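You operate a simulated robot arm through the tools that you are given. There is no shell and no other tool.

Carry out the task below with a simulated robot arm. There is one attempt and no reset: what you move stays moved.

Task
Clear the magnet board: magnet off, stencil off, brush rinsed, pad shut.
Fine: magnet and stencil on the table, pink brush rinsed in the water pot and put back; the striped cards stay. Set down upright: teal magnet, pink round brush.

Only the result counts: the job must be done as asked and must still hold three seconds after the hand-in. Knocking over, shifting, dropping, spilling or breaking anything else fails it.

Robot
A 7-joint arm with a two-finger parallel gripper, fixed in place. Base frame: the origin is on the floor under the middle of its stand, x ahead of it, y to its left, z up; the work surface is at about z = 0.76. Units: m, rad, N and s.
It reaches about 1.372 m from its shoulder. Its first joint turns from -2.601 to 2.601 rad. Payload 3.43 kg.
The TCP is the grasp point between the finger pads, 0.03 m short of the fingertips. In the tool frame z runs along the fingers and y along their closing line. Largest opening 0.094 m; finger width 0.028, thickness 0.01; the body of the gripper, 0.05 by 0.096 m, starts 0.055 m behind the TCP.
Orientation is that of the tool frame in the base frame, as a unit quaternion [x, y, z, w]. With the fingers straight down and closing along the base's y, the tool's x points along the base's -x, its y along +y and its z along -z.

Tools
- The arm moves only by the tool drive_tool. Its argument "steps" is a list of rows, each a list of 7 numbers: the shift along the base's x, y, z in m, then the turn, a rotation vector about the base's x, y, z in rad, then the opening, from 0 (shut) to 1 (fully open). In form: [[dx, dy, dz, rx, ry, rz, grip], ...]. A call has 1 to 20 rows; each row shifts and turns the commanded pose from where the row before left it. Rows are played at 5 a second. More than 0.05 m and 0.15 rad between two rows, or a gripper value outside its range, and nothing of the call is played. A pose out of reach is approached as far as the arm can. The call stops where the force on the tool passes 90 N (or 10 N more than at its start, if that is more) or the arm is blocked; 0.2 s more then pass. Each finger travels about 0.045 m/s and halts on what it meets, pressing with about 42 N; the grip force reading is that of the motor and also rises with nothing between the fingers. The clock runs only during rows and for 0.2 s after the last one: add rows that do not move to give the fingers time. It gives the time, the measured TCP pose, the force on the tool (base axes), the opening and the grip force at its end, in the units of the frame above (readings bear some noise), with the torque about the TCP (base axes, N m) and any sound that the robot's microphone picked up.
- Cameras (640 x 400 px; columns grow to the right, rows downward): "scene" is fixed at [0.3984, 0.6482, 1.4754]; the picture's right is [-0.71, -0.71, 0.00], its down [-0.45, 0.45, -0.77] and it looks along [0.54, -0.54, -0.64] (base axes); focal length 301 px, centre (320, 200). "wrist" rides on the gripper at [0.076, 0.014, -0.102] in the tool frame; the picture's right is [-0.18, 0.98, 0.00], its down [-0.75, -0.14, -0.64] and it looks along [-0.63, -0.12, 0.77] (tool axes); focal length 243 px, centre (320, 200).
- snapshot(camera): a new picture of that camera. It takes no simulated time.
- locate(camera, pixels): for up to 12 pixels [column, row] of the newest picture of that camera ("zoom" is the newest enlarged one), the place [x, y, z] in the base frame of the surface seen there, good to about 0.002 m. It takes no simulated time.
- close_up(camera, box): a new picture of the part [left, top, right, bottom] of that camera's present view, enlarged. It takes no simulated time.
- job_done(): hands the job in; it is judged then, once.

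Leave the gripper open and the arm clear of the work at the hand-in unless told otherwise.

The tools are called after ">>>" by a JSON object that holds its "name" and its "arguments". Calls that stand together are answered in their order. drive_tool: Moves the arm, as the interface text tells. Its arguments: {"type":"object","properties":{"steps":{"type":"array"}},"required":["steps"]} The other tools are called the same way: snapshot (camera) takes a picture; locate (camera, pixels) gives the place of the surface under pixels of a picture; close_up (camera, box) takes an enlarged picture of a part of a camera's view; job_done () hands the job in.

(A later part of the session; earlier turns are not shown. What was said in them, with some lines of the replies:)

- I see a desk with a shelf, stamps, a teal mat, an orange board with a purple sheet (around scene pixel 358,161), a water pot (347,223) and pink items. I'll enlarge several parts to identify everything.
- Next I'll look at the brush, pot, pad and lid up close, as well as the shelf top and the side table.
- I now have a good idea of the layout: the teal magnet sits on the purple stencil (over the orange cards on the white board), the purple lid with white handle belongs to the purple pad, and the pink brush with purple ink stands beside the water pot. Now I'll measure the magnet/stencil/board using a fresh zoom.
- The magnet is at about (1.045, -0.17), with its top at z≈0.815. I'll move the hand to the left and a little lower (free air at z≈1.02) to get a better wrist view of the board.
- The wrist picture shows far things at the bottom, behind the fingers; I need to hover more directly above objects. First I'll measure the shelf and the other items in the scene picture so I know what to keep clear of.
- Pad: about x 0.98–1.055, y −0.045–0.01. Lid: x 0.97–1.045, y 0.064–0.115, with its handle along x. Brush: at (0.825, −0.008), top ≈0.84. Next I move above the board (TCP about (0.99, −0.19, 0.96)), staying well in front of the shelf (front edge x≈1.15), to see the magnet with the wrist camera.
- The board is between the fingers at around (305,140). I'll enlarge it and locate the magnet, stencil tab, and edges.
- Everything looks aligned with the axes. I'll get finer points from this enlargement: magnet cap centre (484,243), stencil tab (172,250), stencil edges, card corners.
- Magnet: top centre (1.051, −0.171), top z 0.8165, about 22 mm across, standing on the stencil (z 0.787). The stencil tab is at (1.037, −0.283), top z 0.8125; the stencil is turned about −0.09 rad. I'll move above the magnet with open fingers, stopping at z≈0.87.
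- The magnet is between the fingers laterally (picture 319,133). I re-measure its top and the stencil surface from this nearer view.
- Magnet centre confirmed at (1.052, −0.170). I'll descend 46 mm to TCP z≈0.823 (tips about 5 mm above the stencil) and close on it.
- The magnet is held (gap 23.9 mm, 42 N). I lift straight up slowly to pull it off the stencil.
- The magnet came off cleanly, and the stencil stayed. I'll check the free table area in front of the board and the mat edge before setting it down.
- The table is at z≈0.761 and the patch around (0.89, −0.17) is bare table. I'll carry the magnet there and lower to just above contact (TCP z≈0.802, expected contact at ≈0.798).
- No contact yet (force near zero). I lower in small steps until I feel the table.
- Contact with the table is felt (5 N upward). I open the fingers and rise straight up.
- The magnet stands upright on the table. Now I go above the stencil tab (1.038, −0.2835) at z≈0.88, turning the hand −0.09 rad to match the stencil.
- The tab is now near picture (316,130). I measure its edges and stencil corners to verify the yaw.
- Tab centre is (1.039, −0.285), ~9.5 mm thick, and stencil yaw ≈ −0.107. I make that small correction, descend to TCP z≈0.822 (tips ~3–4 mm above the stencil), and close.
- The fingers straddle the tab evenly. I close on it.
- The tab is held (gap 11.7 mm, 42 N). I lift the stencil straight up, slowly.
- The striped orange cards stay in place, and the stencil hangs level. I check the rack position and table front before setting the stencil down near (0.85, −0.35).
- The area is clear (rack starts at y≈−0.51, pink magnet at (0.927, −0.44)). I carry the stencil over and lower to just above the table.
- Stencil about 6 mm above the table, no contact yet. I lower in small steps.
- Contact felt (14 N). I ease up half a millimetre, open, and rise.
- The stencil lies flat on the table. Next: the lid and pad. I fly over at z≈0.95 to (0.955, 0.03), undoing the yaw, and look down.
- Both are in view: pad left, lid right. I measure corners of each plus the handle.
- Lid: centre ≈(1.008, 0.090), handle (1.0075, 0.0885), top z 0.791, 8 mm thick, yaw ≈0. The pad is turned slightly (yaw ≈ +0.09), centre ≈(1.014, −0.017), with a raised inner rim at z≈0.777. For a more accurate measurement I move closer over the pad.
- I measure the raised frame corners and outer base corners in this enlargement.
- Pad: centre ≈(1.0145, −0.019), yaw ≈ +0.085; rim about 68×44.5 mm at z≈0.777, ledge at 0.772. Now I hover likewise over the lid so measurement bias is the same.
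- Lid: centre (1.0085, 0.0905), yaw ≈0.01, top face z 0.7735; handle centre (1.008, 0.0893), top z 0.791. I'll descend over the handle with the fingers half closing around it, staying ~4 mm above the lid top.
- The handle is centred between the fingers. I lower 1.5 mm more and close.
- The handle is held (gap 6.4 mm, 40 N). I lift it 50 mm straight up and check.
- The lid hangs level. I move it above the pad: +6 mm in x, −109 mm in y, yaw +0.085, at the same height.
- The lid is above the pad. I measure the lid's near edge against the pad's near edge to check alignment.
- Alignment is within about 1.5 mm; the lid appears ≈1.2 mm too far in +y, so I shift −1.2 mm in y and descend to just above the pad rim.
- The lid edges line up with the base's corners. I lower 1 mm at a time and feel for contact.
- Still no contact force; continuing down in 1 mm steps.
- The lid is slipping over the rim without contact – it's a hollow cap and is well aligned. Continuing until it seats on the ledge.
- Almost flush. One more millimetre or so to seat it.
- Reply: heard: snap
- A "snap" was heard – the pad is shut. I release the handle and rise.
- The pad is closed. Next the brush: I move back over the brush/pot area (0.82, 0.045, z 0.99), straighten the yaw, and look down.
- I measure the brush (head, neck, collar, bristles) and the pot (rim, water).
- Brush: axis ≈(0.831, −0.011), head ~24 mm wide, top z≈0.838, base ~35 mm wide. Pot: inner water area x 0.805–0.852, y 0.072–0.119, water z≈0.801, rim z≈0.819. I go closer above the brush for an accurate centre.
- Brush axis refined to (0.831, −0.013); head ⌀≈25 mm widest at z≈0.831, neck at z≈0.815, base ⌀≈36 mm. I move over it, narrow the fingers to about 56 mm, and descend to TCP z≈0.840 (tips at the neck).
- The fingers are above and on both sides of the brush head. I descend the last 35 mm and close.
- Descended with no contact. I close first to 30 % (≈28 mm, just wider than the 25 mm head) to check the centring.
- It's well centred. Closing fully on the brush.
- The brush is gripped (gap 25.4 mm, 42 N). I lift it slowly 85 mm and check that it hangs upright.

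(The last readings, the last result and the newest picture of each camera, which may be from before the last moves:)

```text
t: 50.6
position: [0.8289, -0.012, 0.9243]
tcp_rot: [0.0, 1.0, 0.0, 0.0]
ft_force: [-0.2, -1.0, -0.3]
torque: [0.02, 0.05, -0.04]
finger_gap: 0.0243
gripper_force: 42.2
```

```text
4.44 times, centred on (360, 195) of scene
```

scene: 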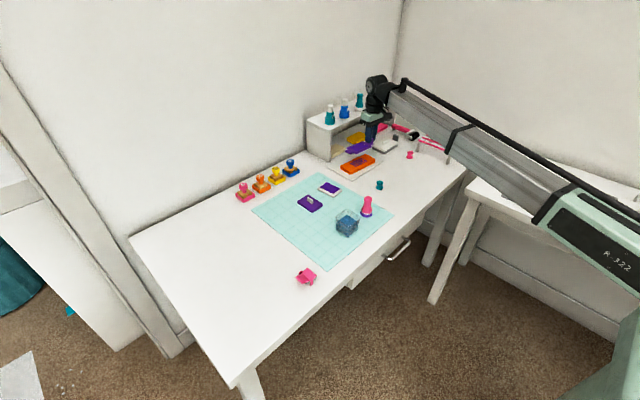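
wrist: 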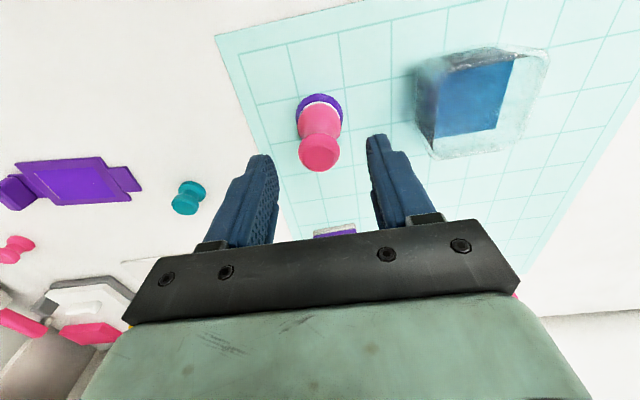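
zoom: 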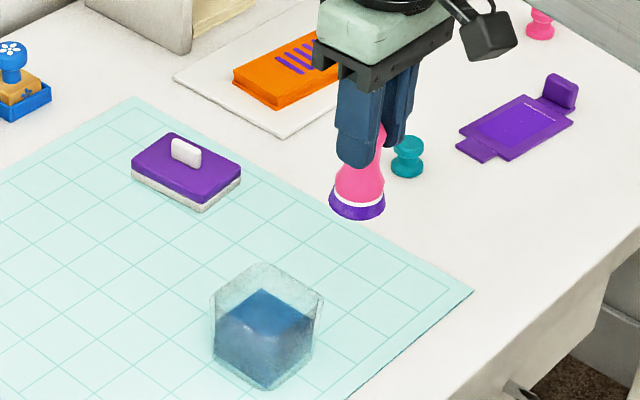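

The gap shrank by 1 mm (25.4→24.3); I need to make sure the brush isn't slipping. I hold still a moment and check again.

>>> {"name": "drive_tool", "arguments": {"steps": [[0, 0, 0, 0, 0, 0, 0], [0, 0, 0, 0, 0, 0, 0], [0, 0, 0, 0, 0, 0, 0], [0, 0, 0, 0, 0, 0, 0], [0, 0, 0, 0, 0, 0, 0]]}}

>>> {"name": "close_up", "arguments": {"camera": "wrist", "box": [230, 60, 430, 200]}}

>>> {"name": "locate", "arguments": {"camera": "zoom", "pixels": [[290, 132], [290, 160], [290, 200], [290, 250], [290, 290], [290, 340], [290, 390], [225, 185], [368, 185], [290, 320], [250, 320], [320, 370]]}}

>>> {"name": "close_up", "arguments": {"camera": "scene", "box": [360, 160, 410, 205]}}

```text
t: 51.8
position: [0.8307, -0.0119, 0.9249]
tcp_rot: [0.0, 1.0, 0.0, 0.0]
ft_force: [-0.6, 0.1, -1.3]
torque: [0.03, 0.02, 0.0]
finger_gap: 0.0244
gripper_force: 41.8
```

```text
2.86 times, centred on (330, 130) of wrist
```

zoom: 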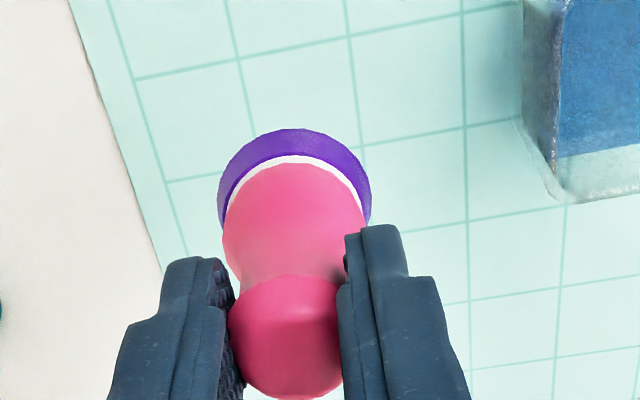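

```text
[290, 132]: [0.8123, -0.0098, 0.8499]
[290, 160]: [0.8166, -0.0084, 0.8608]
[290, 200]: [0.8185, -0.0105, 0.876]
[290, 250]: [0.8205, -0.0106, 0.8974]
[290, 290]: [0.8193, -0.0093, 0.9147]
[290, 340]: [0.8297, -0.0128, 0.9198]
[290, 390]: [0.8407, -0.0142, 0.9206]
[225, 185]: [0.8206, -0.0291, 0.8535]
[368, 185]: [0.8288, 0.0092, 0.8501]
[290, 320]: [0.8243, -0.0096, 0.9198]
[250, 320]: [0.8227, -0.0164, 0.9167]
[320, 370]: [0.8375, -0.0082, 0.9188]
```

```text
8.89 times, centred on (385, 182) of scene
```

zoom: 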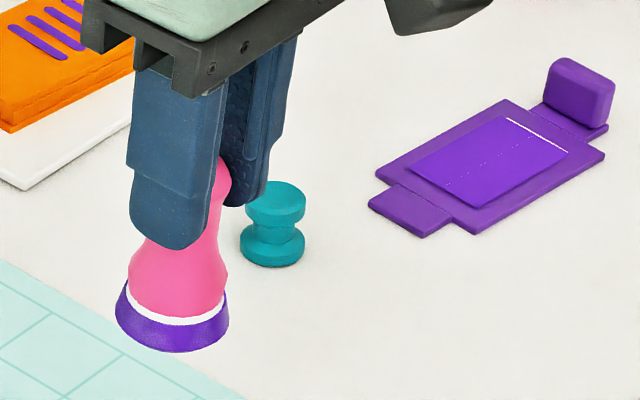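

The grip is steady (24.4 mm), and the brush hangs upright with its bottom at z≈0.847. Now I carry it over the pot centre (0.829, 0.096).

>>> {"name": "drive_tool", "arguments": {"steps": [[0, 0.02, 0, 0, 0, 0, 0], [-0.001, 0.03, 0, 0, 0, 0, 0], [-0.001, 0.03, 0, 0, 0, 0, 0], [0, 0.02, 0, 0, 0, 0, 0], [0, 0.0075, 0, 0, 0, 0, 0], [0, 0, 0, 0, 0, 0, 0], [0, 0, 0, 0, 0, 0, 0]]}}

>>> {"name": "close_up", "arguments": {"camera": "wrist", "box": [220, 40, 440, 200]}}

>>> {"name": "locate", "arguments": {"camera": "zoom", "pixels": [[295, 145], [240, 195], [360, 195], [200, 150], [420, 130], [300, 100], [300, 120], [280, 110], [330, 105], [250, 130], [370, 110], [300, 330]]}}

>>> {"name": "close_up", "arguments": {"camera": "scene", "box": [310, 160, 400, 245]}}

```text
t: 53.4
position: [0.8286, 0.0979, 0.9248]
tcp_rot: [-0.001, 1.0, 0.0, 0.001]
ft_force: [-0.7, -1.5, -0.8]
torque: [0.0, 0.0, 0.01]
finger_gap: 0.0244
gripper_force: 42.1
```

```text
2.50 times, centred on (330, 120) of wrist
```

zoom: 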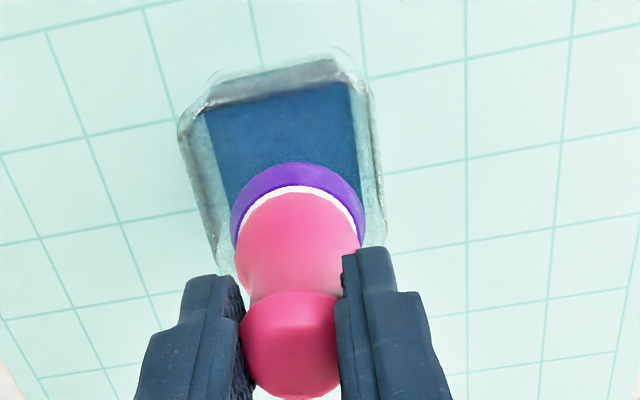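

```text
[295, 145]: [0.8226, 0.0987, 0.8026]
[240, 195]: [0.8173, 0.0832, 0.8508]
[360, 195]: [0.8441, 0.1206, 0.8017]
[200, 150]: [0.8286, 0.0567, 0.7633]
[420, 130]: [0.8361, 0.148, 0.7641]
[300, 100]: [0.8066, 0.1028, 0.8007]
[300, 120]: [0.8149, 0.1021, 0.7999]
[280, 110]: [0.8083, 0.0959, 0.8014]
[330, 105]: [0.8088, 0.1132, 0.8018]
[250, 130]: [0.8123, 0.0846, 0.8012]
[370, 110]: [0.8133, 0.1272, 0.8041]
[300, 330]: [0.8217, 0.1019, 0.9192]
```

```text
4.71 times, centred on (355, 202) of scene
```

zoom: 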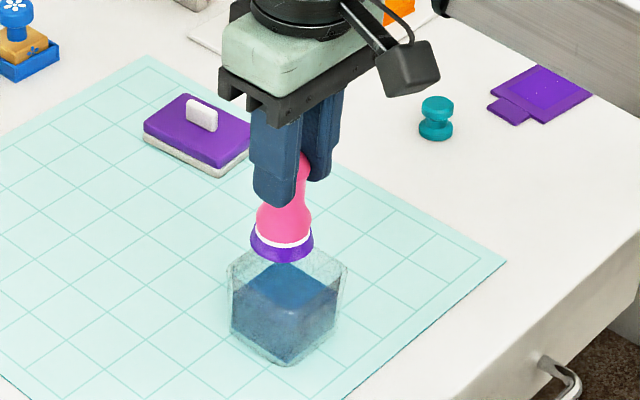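

I need a precise check of the brush base against the pot's inner walls. I take another still reading and locate the bristle edges and the water edges.

>>> {"name": "drive_tool", "arguments": {"steps": [[0, 0, 0, 0, 0, 0, 0], [0, 0, 0, 0, 0, 0, 0]]}}

>>> {"name": "close_up", "arguments": {"camera": "wrist", "box": [250, 50, 400, 150]}}

>>> {"name": "locate", "arguments": {"camera": "zoom", "pixels": [[355, 230], [268, 290], [450, 290], [262, 310], [355, 240], [205, 145], [430, 105], [462, 280], [225, 250], [310, 120], [445, 200], [212, 190]]}}

```text
t: 54.0
position: [0.8286, 0.0975, 0.9238]
tcp_rot: [0.0, 1.0, 0.0, 0.0]
ft_force: [0.3, -0.8, -0.2]
torque: [-0.06, 0.02, -0.01]
finger_gap: 0.0243
gripper_force: 41.9
```

```text
4.00 times, centred on (325, 100) of wrist
```

zoom: 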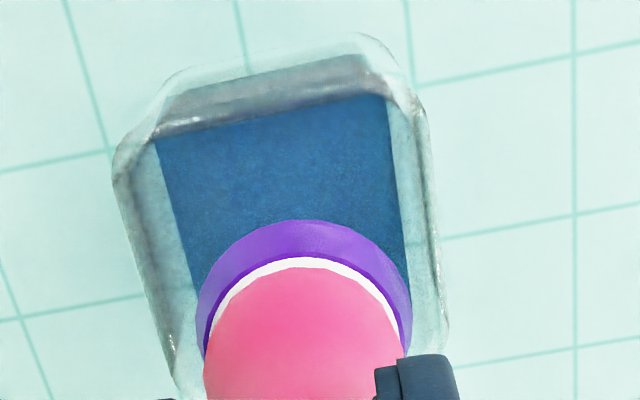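

```text
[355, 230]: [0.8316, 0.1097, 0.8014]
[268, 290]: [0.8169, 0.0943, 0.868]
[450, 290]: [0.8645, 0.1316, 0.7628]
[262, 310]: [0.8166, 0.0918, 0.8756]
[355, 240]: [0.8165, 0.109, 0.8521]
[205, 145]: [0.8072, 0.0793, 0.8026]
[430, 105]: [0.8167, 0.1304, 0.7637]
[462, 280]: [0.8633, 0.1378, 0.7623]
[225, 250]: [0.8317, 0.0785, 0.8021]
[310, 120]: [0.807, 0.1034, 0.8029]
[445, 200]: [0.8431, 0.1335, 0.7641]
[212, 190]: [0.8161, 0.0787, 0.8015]
```

>>> {"name": "locate", "arguments": {"camera": "zoom", "pixels": [[201, 325], [408, 315], [305, 224], [215, 275], [385, 255], [162, 145], [385, 102], [405, 250], [188, 250], [270, 115], [300, 300], [350, 270]]}}

>>> {"name": "close_up", "arguments": {"camera": "scene", "box": [325, 190, 385, 240]}}

>>> {"name": "locate", "arguments": {"camera": "zoom", "pixels": [[264, 175], [375, 175], [318, 205], [290, 200], [350, 195], [232, 255], [318, 300], [400, 245], [335, 210], [318, 160], [225, 240], [425, 235]]}}

```text
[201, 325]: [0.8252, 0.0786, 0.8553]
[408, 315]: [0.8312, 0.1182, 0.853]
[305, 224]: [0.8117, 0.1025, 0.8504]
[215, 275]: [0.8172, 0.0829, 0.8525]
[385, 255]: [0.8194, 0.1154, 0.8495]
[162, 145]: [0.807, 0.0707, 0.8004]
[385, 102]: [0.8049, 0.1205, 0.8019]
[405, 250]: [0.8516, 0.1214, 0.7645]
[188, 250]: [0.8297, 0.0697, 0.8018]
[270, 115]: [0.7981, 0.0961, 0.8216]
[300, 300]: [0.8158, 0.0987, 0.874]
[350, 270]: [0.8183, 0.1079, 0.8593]
```

```text
8.00 times, centred on (355, 215) of scene
```

zoom: 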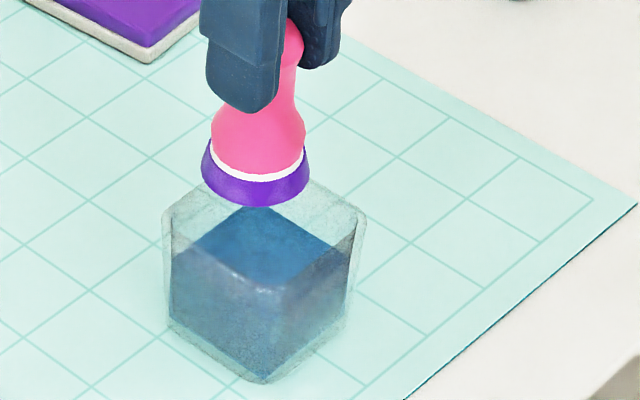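

```text
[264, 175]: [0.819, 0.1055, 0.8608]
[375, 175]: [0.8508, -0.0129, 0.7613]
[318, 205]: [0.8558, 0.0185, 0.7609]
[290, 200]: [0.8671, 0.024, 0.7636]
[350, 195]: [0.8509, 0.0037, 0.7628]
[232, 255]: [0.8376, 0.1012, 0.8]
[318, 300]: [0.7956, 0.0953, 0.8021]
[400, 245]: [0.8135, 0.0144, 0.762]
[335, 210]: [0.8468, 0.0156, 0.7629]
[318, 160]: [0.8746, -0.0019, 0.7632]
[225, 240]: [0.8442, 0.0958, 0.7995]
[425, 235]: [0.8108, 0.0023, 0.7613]
```

The brush base centre is at (0.830, 0.0985); the pot's inside spans y 0.070–0.121, x 0.805–0.852 (centre (0.8287, 0.0955)). I correct by −3 mm in y, −1 mm in x, and lower to just above the rim to check.

>>> {"name": "drive_tool", "arguments": {"steps": [[-0.001, -0.003, 0, 0, 0, 0, 0], [0, 0, -0.008, 0, 0, 0, 0], [0, 0, -0.008, 0, 0, 0, 0], [0, 0, 0, 0, 0, 0, 0], [0, 0, 0, 0, 0, 0, 0]]}}

>>> {"name": "close_up", "arguments": {"camera": "wrist", "box": [250, 50, 400, 150]}}

>>> {"name": "close_up", "arguments": {"camera": "scene", "box": [325, 185, 385, 240]}}

```text
t: 55.2
position: [0.8277, 0.0932, 0.9096]
tcp_rot: [0.0, 1.0, 0.0, 0.0]
ft_force: [-1.2, -0.5, 0.5]
torque: [0.01, 0.01, -0.01]
finger_gap: 0.0244
gripper_force: 41.5
```

```text
4.00 times, centred on (325, 100) of wrist
```

zoom: 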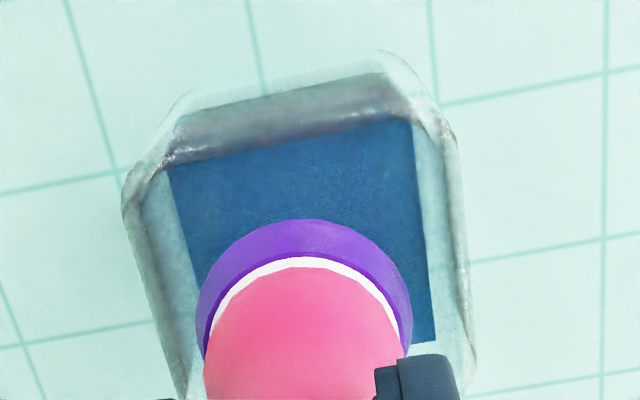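

```text
7.27 times, centred on (355, 212) of scene
```

zoom: 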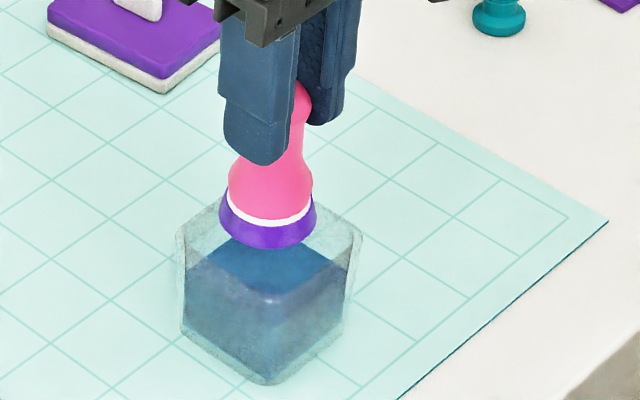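

I locate the bristle edges and water edges again.

>>> {"name": "close_up", "arguments": {"camera": "wrist", "box": [250, 50, 400, 150]}}

>>> {"name": "locate", "arguments": {"camera": "zoom", "pixels": [[201, 325], [408, 315], [305, 224], [215, 275], [385, 255], [175, 170], [410, 125], [430, 335], [195, 255], [280, 130], [300, 160], [425, 250]]}}

```text
4.00 times, centred on (325, 100) of wrist
```

zoom: 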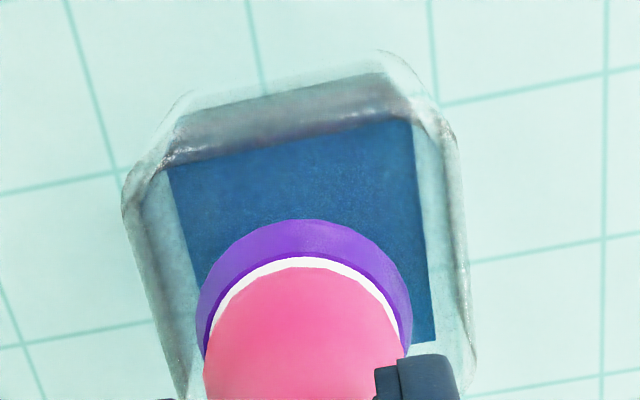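

```text
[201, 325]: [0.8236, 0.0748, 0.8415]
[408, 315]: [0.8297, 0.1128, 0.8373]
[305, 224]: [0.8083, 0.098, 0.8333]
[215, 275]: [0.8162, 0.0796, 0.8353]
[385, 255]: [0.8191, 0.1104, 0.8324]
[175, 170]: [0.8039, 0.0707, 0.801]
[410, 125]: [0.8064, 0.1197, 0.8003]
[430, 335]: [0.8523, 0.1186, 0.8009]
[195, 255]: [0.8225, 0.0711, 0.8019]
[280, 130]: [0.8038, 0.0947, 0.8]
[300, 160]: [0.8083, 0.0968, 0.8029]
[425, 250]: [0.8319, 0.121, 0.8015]
```

Centred within ~1 mm. I nudge +1 mm in y and lower slowly into the water to TCP z≈0.854 (bristles ~1 cm under water, fingertips still above the rim).

>>> {"name": "drive_tool", "arguments": {"steps": [[0, 0.001, -0.006, 0, 0, 0, 0], [0, 0, -0.008, 0, 0, 0, 0], [0, 0, -0.008, 0, 0, 0, 0], [0, 0, -0.007, 0, 0, 0, 0], [0, 0, -0.005, 0, 0, 0, 0], [0, 0, -0.005, 0, 0, 0, 0], [0, 0, -0.004, 0, 0, 0, 0], [0, 0, -0.004, 0, 0, 0, 0], [0, 0, 0, 0, 0, 0, 0]]}}

>>> {"name": "close_up", "arguments": {"camera": "wrist", "box": [230, 50, 430, 190]}}

>>> {"name": "close_up", "arguments": {"camera": "scene", "box": [325, 185, 385, 240]}}

```text
t: 57.2
position: [0.8277, 0.0935, 0.8612]
tcp_rot: [0.0, 1.0, 0.0, 0.0]
ft_force: [-0.3, 0.3, -0.7]
torque: [0.0, 0.03, -0.01]
finger_gap: 0.0241
gripper_force: 41.6
```

```text
2.86 times, centred on (330, 120) of wrist
```

zoom: 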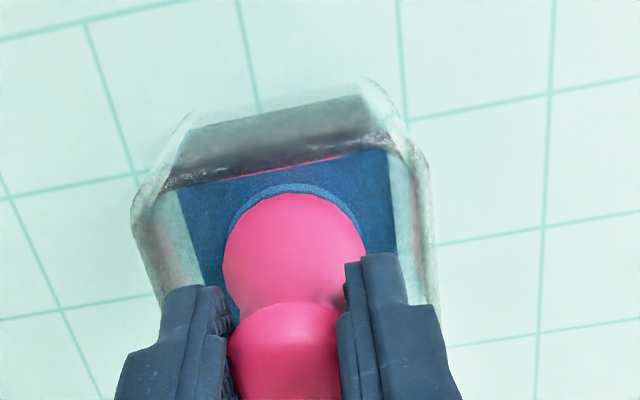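

```text
7.27 times, centred on (355, 212) of scene
```

zoom: 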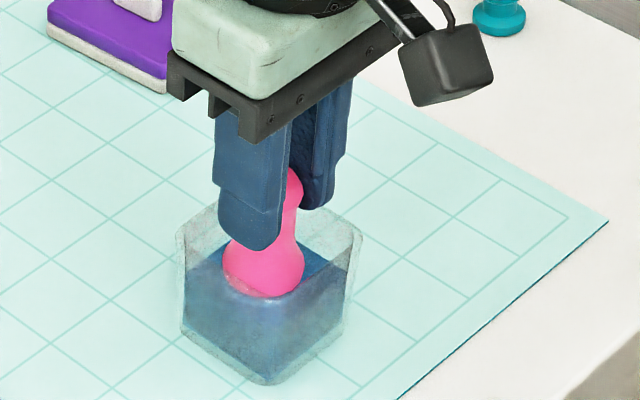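

The bristles are under water, centred in the pot. I go 5 mm deeper and swish gently (±2 mm sideways, few mm up and down) for a couple of seconds.

>>> {"name": "drive_tool", "arguments": {"steps": [[0, 0, -0.005, 0, 0, 0, 0], [0, 0, 0, 0, 0, 0, 0], [0.002, 0, 0, 0, 0, 0, 0], [-0.002, 0.002, 0, 0, 0, 0, 0], [-0.002, -0.002, 0, 0, 0, 0, 0], [0.002, -0.002, 0, 0, 0, 0, 0], [0.002, 0.002, 0, 0, 0, 0, 0], [-0.002, 0.002, 0, 0, 0, 0, 0], [-0.002, -0.002, 0, 0, 0, 0, 0], [0.002, -0.002, 0, 0, 0, 0, 0], [0, 0.002, 0, 0, 0, 0, 0], [0, 0, 0.003, 0, 0, 0, 0], [0, 0, -0.003, 0, 0, 0, 0], [0, 0, 0.003, 0, 0, 0, 0], [0, 0, -0.003, 0, 0, 0, 0], [0, 0, 0, 0, 0, 0, 0], [0, 0, 0, 0, 0, 0, 0]]}}

>>> {"name": "close_up", "arguments": {"camera": "wrist", "box": [230, 50, 430, 190]}}

>>> {"name": "close_up", "arguments": {"camera": "scene", "box": [325, 185, 385, 240]}}

```text
t: 60.8
position: [0.8273, 0.0927, 0.8566]
tcp_rot: [0.0, 1.0, -0.001, 0.0]
ft_force: [0.3, -0.3, 0.0]
torque: [-0.01, 0.01, -0.01]
finger_gap: 0.0245
gripper_force: 42.5
```

```text
2.86 times, centred on (330, 120) of wrist
```

zoom: 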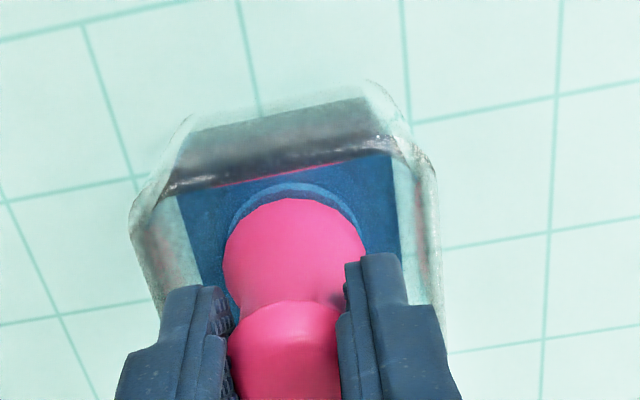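

```text
7.27 times, centred on (355, 212) of scene
```

zoom: 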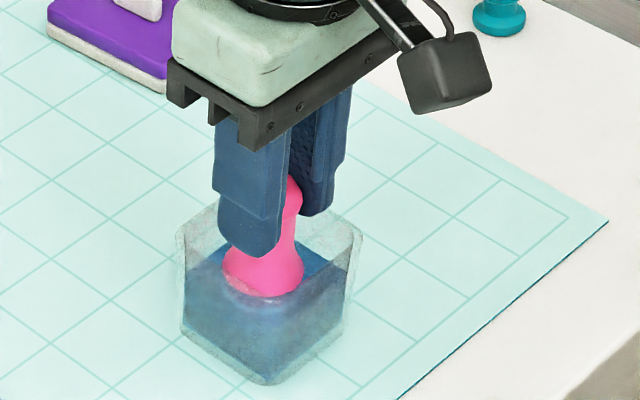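

Now I raise it slowly straight out to above the rim and look at the bristles' colour, letting it drip over the pot.

>>> {"name": "drive_tool", "arguments": {"steps": [[0, 0, 0.004, 0, 0, 0, 0], [0, 0, 0.005, 0, 0, 0, 0], [0, 0, 0.006, 0, 0, 0, 0], [0, 0, 0.006, 0, 0, 0, 0], [0, 0, 0.007, 0, 0, 0, 0], [0, 0, 0.008, 0, 0, 0, 0], [0, 0, 0.008, 0, 0, 0, 0], [0, 0, 0.008, 0, 0, 0, 0], [0, 0, 0.008, 0, 0, 0, 0], [0, 0, 0.008, 0, 0, 0, 0], [0, 0, 0, 0, 0, 0, 0], [0, 0, 0, 0, 0, 0, 0], [0, 0, 0, 0, 0, 0, 0], [0, 0, 0, 0, 0, 0, 0], [0, 0, 0, 0, 0, 0, 0]]}}

>>> {"name": "close_up", "arguments": {"camera": "wrist", "box": [230, 50, 430, 190]}}

>>> {"name": "close_up", "arguments": {"camera": "scene", "box": [325, 185, 385, 240]}}

```text
t: 64.0
position: [0.8283, 0.0924, 0.9243]
tcp_rot: [0.001, 1.0, 0.0, 0.0]
ft_force: [0.0, -0.2, 0.0]
torque: [0.03, -0.01, 0.01]
finger_gap: 0.0242
gripper_force: 41.9
```

```text
2.86 times, centred on (330, 120) of wrist
```

zoom: 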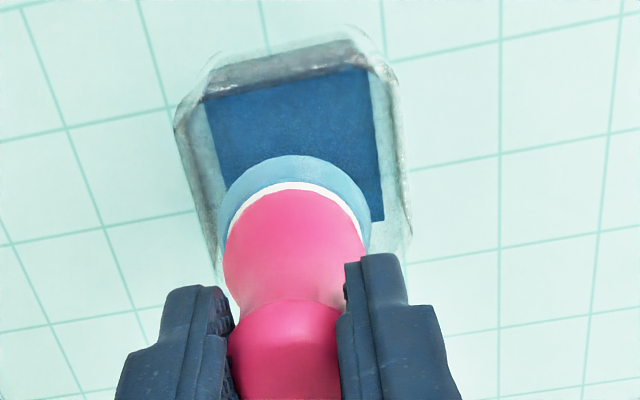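

```text
7.27 times, centred on (355, 212) of scene
```

zoom: 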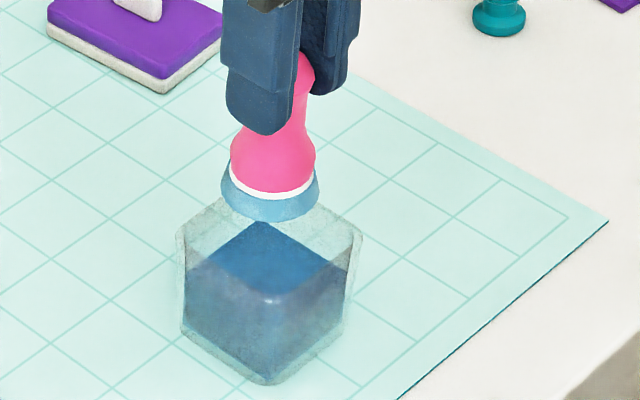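

The purple ink is gone – the bristles are now clean (pale, wet). Now I carry the brush back to where it stood, (0.831, −0.0135), staying above the pot rim.

>>> {"name": "drive_tool", "arguments": {"steps": [[0, 0, 0, 0, 0, 0, 0], [0, 0, 0, 0, 0, 0, 0], [0, -0.015, 0.004, 0, 0, 0, 0], [0.001, -0.025, 0, 0, 0, 0, 0], [0.001, -0.03, 0, 0, 0, 0, 0], [0.001, -0.025, 0, 0, 0, 0, 0], [0, -0.011, 0, 0, 0, 0, 0], [0, 0, 0, 0, 0, 0, 0], [0, 0, 0, 0, 0, 0, 0]]}}

>>> {"name": "close_up", "arguments": {"camera": "wrist", "box": [230, 60, 430, 200]}}

>>> {"name": "close_up", "arguments": {"camera": "scene", "box": [310, 150, 410, 240]}}

```text
t: 66.0
position: [0.8306, -0.0118, 0.9284]
tcp_rot: [0.0, 1.0, -0.001, 0.0]
ft_force: [0.9, 0.1, 0.9]
torque: [0.02, 0.01, 0.01]
finger_gap: 0.0242
gripper_force: 42.5
```

```text
2.86 times, centred on (330, 130) of wrist
```

zoom: 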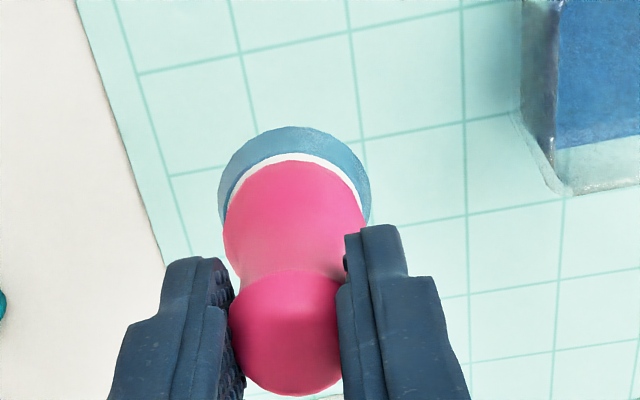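

```text
4.44 times, centred on (360, 195) of scene
```

zoom: 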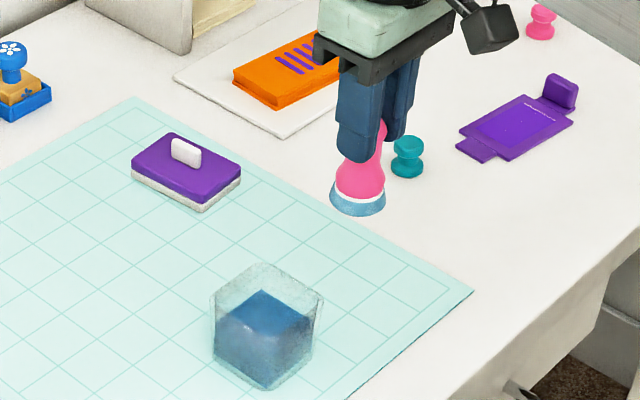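

Back above its original spot, still upright. I lower to a few mm above the mat.

>>> {"name": "drive_tool", "arguments": {"steps": [[0, 0, -0.02, 0, 0, 0, 0], [0, 0, -0.025, 0, 0, 0, 0], [0, 0, -0.02, 0, 0, 0, 0], [0, 0, -0.01, 0, 0, 0, 0], [0, 0, -0.007, 0, 0, 0, 0], [0, 0, 0, 0, 0, 0, 0]]}}

>>> {"name": "close_up", "arguments": {"camera": "wrist", "box": [230, 60, 430, 200]}}

>>> {"name": "close_up", "arguments": {"camera": "scene", "box": [320, 170, 410, 240]}}

```text
t: 67.4
position: [0.8283, -0.0134, 0.8463]
tcp_rot: [0.001, 1.0, 0.0, 0.0]
ft_force: [-0.5, -0.3, -0.2]
torque: [0.02, -0.02, 0.02]
finger_gap: 0.0241
gripper_force: 42.1
```

```text
2.86 times, centred on (330, 130) of wrist
```

zoom: 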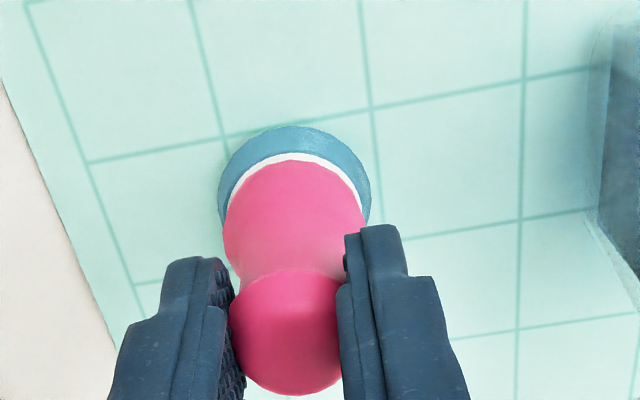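

```text
5.71 times, centred on (365, 205) of scene
```

zoom: 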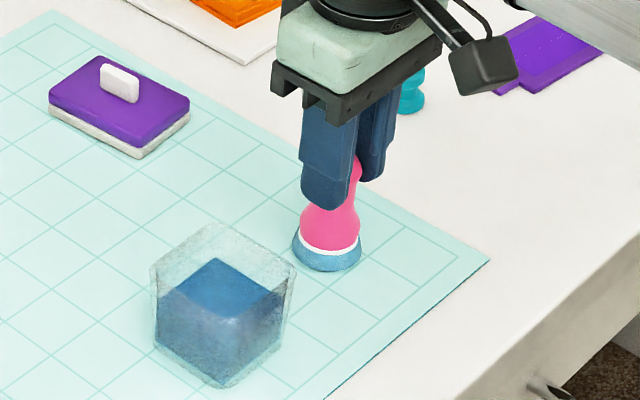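

The base is just above the mat at its old place. I lower by 1 mm steps until contact.

>>> {"name": "drive_tool", "arguments": {"steps": [[0, 0, -0.001, 0, 0, 0, 0], [0, 0, -0.001, 0, 0, 0, 0], [0, 0, 0, 0, 0, 0, 0]]}}

```text
t: 68.2
position: [0.8306, -0.0138, 0.8445]
tcp_rot: [0.0, 1.0, 0.0, 0.001]
ft_force: [-0.3, 0.4, -0.3]
torque: [-0.07, -0.01, 0.02]
finger_gap: 0.0238
gripper_force: 41.6
```

>>> {"name": "drive_tool", "arguments": {"steps": [[0, 0, -0.001, 0, 0, 0, 0], [0, 0, -0.001, 0, 0, 0, 0], [0, 0, 0, 0, 0, 0, 0]]}}

```text
t: 69.0
position: [0.8321, -0.0129, 0.8435]
tcp_rot: [0.0, 1.0, 0.0, 0.0]
ft_force: [1.3, -2.7, 21.0]
torque: [-0.34, -0.05, 0.06]
finger_gap: 0.0242
gripper_force: 42.8
```

Contact (21 N). I ease back 0.7 mm, then check the force before releasing.

>>> {"name": "drive_tool", "arguments": {"steps": [[0, 0, 0.0007, 0, 0, 0, 0], [0, 0, 0, 0, 0, 0, 0]]}}

>>> {"name": "close_up", "arguments": {"camera": "scene", "box": [340, 185, 400, 230]}}

```text
t: 69.6
position: [0.8298, -0.0129, 0.8437]
tcp_rot: [0.0, 1.0, 0.0, 0.0]
ft_force: [2.2, -1.3, 7.7]
torque: [-0.14, -0.2, 0.02]
finger_gap: 0.0241
gripper_force: 41.9
```

```text
8.89 times, centred on (370, 208) of scene
```

zoom: 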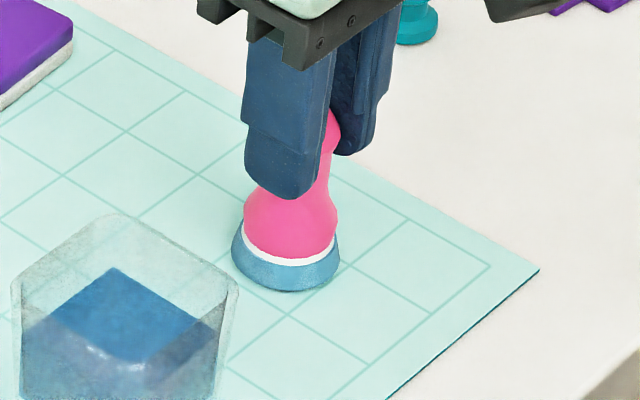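

The base sits where it was originally (same pixels within 2 px). I open gradually to 60 % and pause before rising.

>>> {"name": "drive_tool", "arguments": {"steps": [[0, 0, 0, 0, 0, 0, 0.26], [0, 0, 0, 0, 0, 0, 0.3], [0, 0, 0, 0, 0, 0, 0.35], [0, 0, 0, 0, 0, 0, 0.45], [0, 0, 0, 0, 0, 0, 0.6], [0, 0, 0, 0, 0, 0, 0.6], [0, 0, 0, 0, 0, 0, 0.6]]}}

>>> {"name": "close_up", "arguments": {"camera": "wrist", "box": [230, 60, 430, 200]}}

>>> {"name": "close_up", "arguments": {"camera": "scene", "box": [340, 185, 400, 230]}}

```text
t: 71.2
position: [0.8296, -0.0134, 0.8429]
tcp_rot: [0.0, 1.0, 0.0, 0.0]
ft_force: [0.7, -0.6, -0.1]
torque: [0.02, 0.02, -0.03]
finger_gap: 0.0563
gripper_force: 0.0
```

```text
2.86 times, centred on (330, 130) of wrist
```

zoom: 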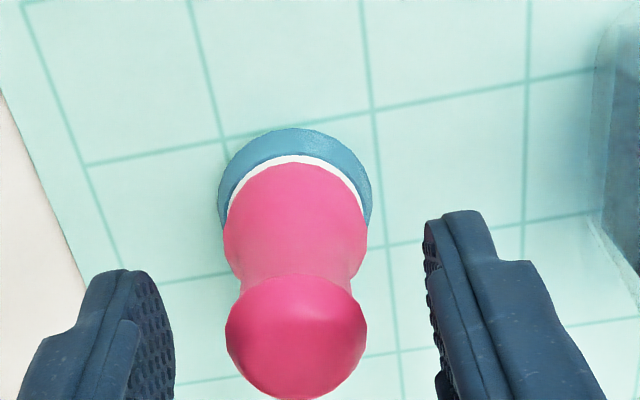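

```text
8.89 times, centred on (370, 208) of scene
```

zoom: 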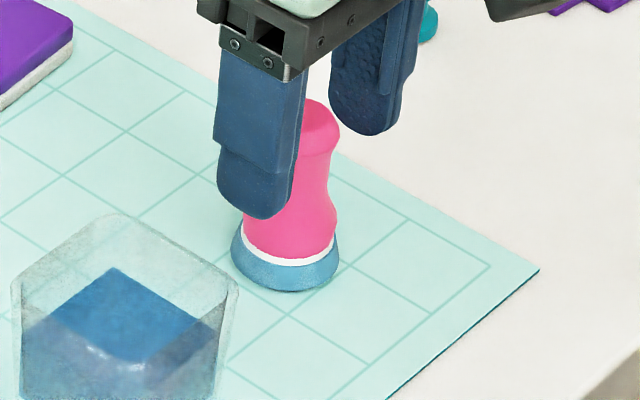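

The brush stands upright, free of the fingers. I rise straight up and then back away clear of the work.

>>> {"name": "drive_tool", "arguments": {"steps": [[0, 0, 0.02, 0, 0, 0, 0.6], [0, 0, 0.04, 0, 0, 0, 0.6], [0, 0, 0.045, 0, 0, 0, 0.8], [0, 0, 0.045, 0, 0, 0, 1], [0, -0.03, 0.03, 0, 0, 0, 1], [0, -0.04, 0.02, 0, 0, 0, 1], [0, -0.045, 0.01, 0, 0, 0, 1], [0, -0.045, 0.01, 0, 0, 0, 1], [0, -0.045, 0, 0, 0, 0, 1], [0, -0.045, 0, 0, 0, 0, 1], [0, 0, 0, 0, 0, 0, 1]]}}

>>> {"name": "snapshot", "arguments": {"camera": "scene"}}

>>> {"name": "snapshot", "arguments": {"camera": "wrist"}}

>>> {"name": "close_up", "arguments": {"camera": "scene", "box": [230, 80, 480, 290]}}

```text
t: 73.6
position: [0.8327, -0.2631, 1.0647]
tcp_rot: [-0.001, 1.0, 0.0, 0.0]
ft_force: [0.1, 0.9, -0.1]
torque: [0.01, 0.0, 0.02]
finger_gap: 0.0938
gripper_force: 0.1
```

```text
taken
```

scene: 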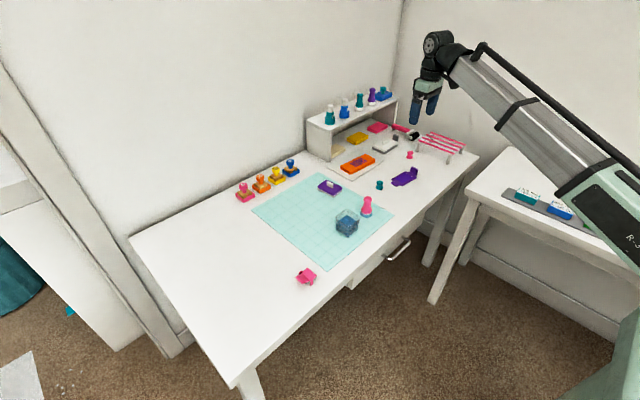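

```text
taken
```

wrist: 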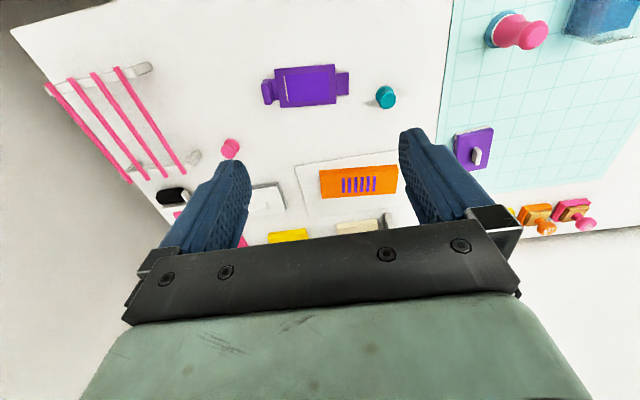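

```text
1.90 times, centred on (355, 185) of scene
```

zoom: 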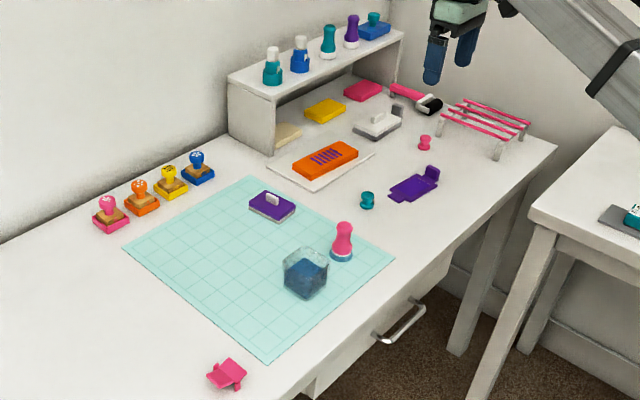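

All pieces look in place. A last close check on the pad, brush, magnet and stencil before handing in.

>>> {"name": "close_up", "arguments": {"camera": "scene", "box": [310, 165, 430, 245]}}

>>> {"name": "locate", "arguments": {"camera": "zoom", "pixels": [[305, 185], [300, 262], [372, 102], [510, 65], [190, 222], [105, 100]]}}

>>> {"name": "close_up", "arguments": {"camera": "scene", "box": [300, 80, 480, 190]}}

```text
5.00 times, centred on (370, 205) of scene
```

zoom: 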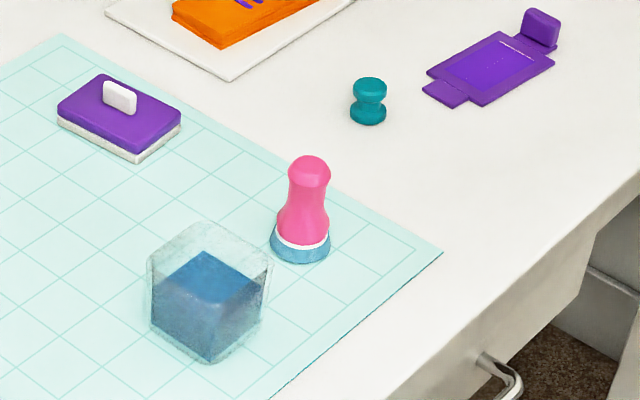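

```text
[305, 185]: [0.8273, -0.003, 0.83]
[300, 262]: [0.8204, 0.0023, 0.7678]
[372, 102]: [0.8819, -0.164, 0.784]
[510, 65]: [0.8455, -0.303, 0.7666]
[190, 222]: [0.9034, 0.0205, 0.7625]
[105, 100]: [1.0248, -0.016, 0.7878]
```

```text
3.56 times, centred on (390, 135) of scene
```

zoom: 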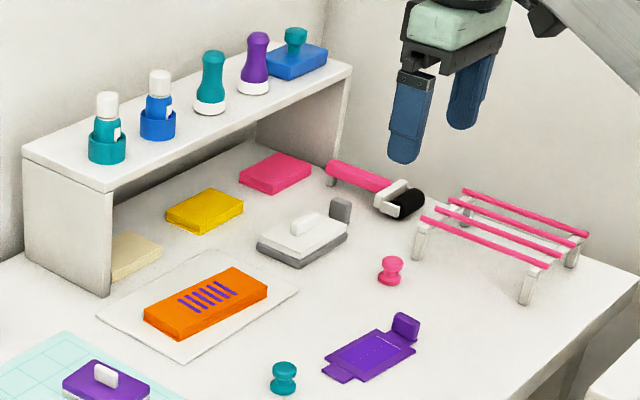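

Last check before handing in:
- **Magnet:** upright on the table.
- **Stencil:** flat on the table.
- **Striped cards:** untouched on the board.
- **Pad:** lid snapped shut.
- **Brush:** rinsed and upright at its old spot.
- **Arm:** gripper open and clear of the work.

I'm handing in now.

>>> {"name": "job_done", "arguments": {}}

```text
The job is handed in.
```

The magnet board is cleared and the job is handed in; I don't have the judging result.

- **Magnet:** the teal magnet is off the board and stands upright on the bare table, in front of the board.
- **Stencil:** it lies flat on the table, a little to the right of the magnet. The striped cards stayed on the board.
- **Pad:** the lid is on the purple pad, and I heard it snap shut.
- **Brush:** I swished the pink brush in the water pot until the purple ink was gone. It stands upright on the mat where it stood at the start. I took "put back" to mean that spot, because the shelf had no obvious gap for it.

In the final pictures nothing else looked moved, tipped or spilled. The gripper is open and clear of the work.
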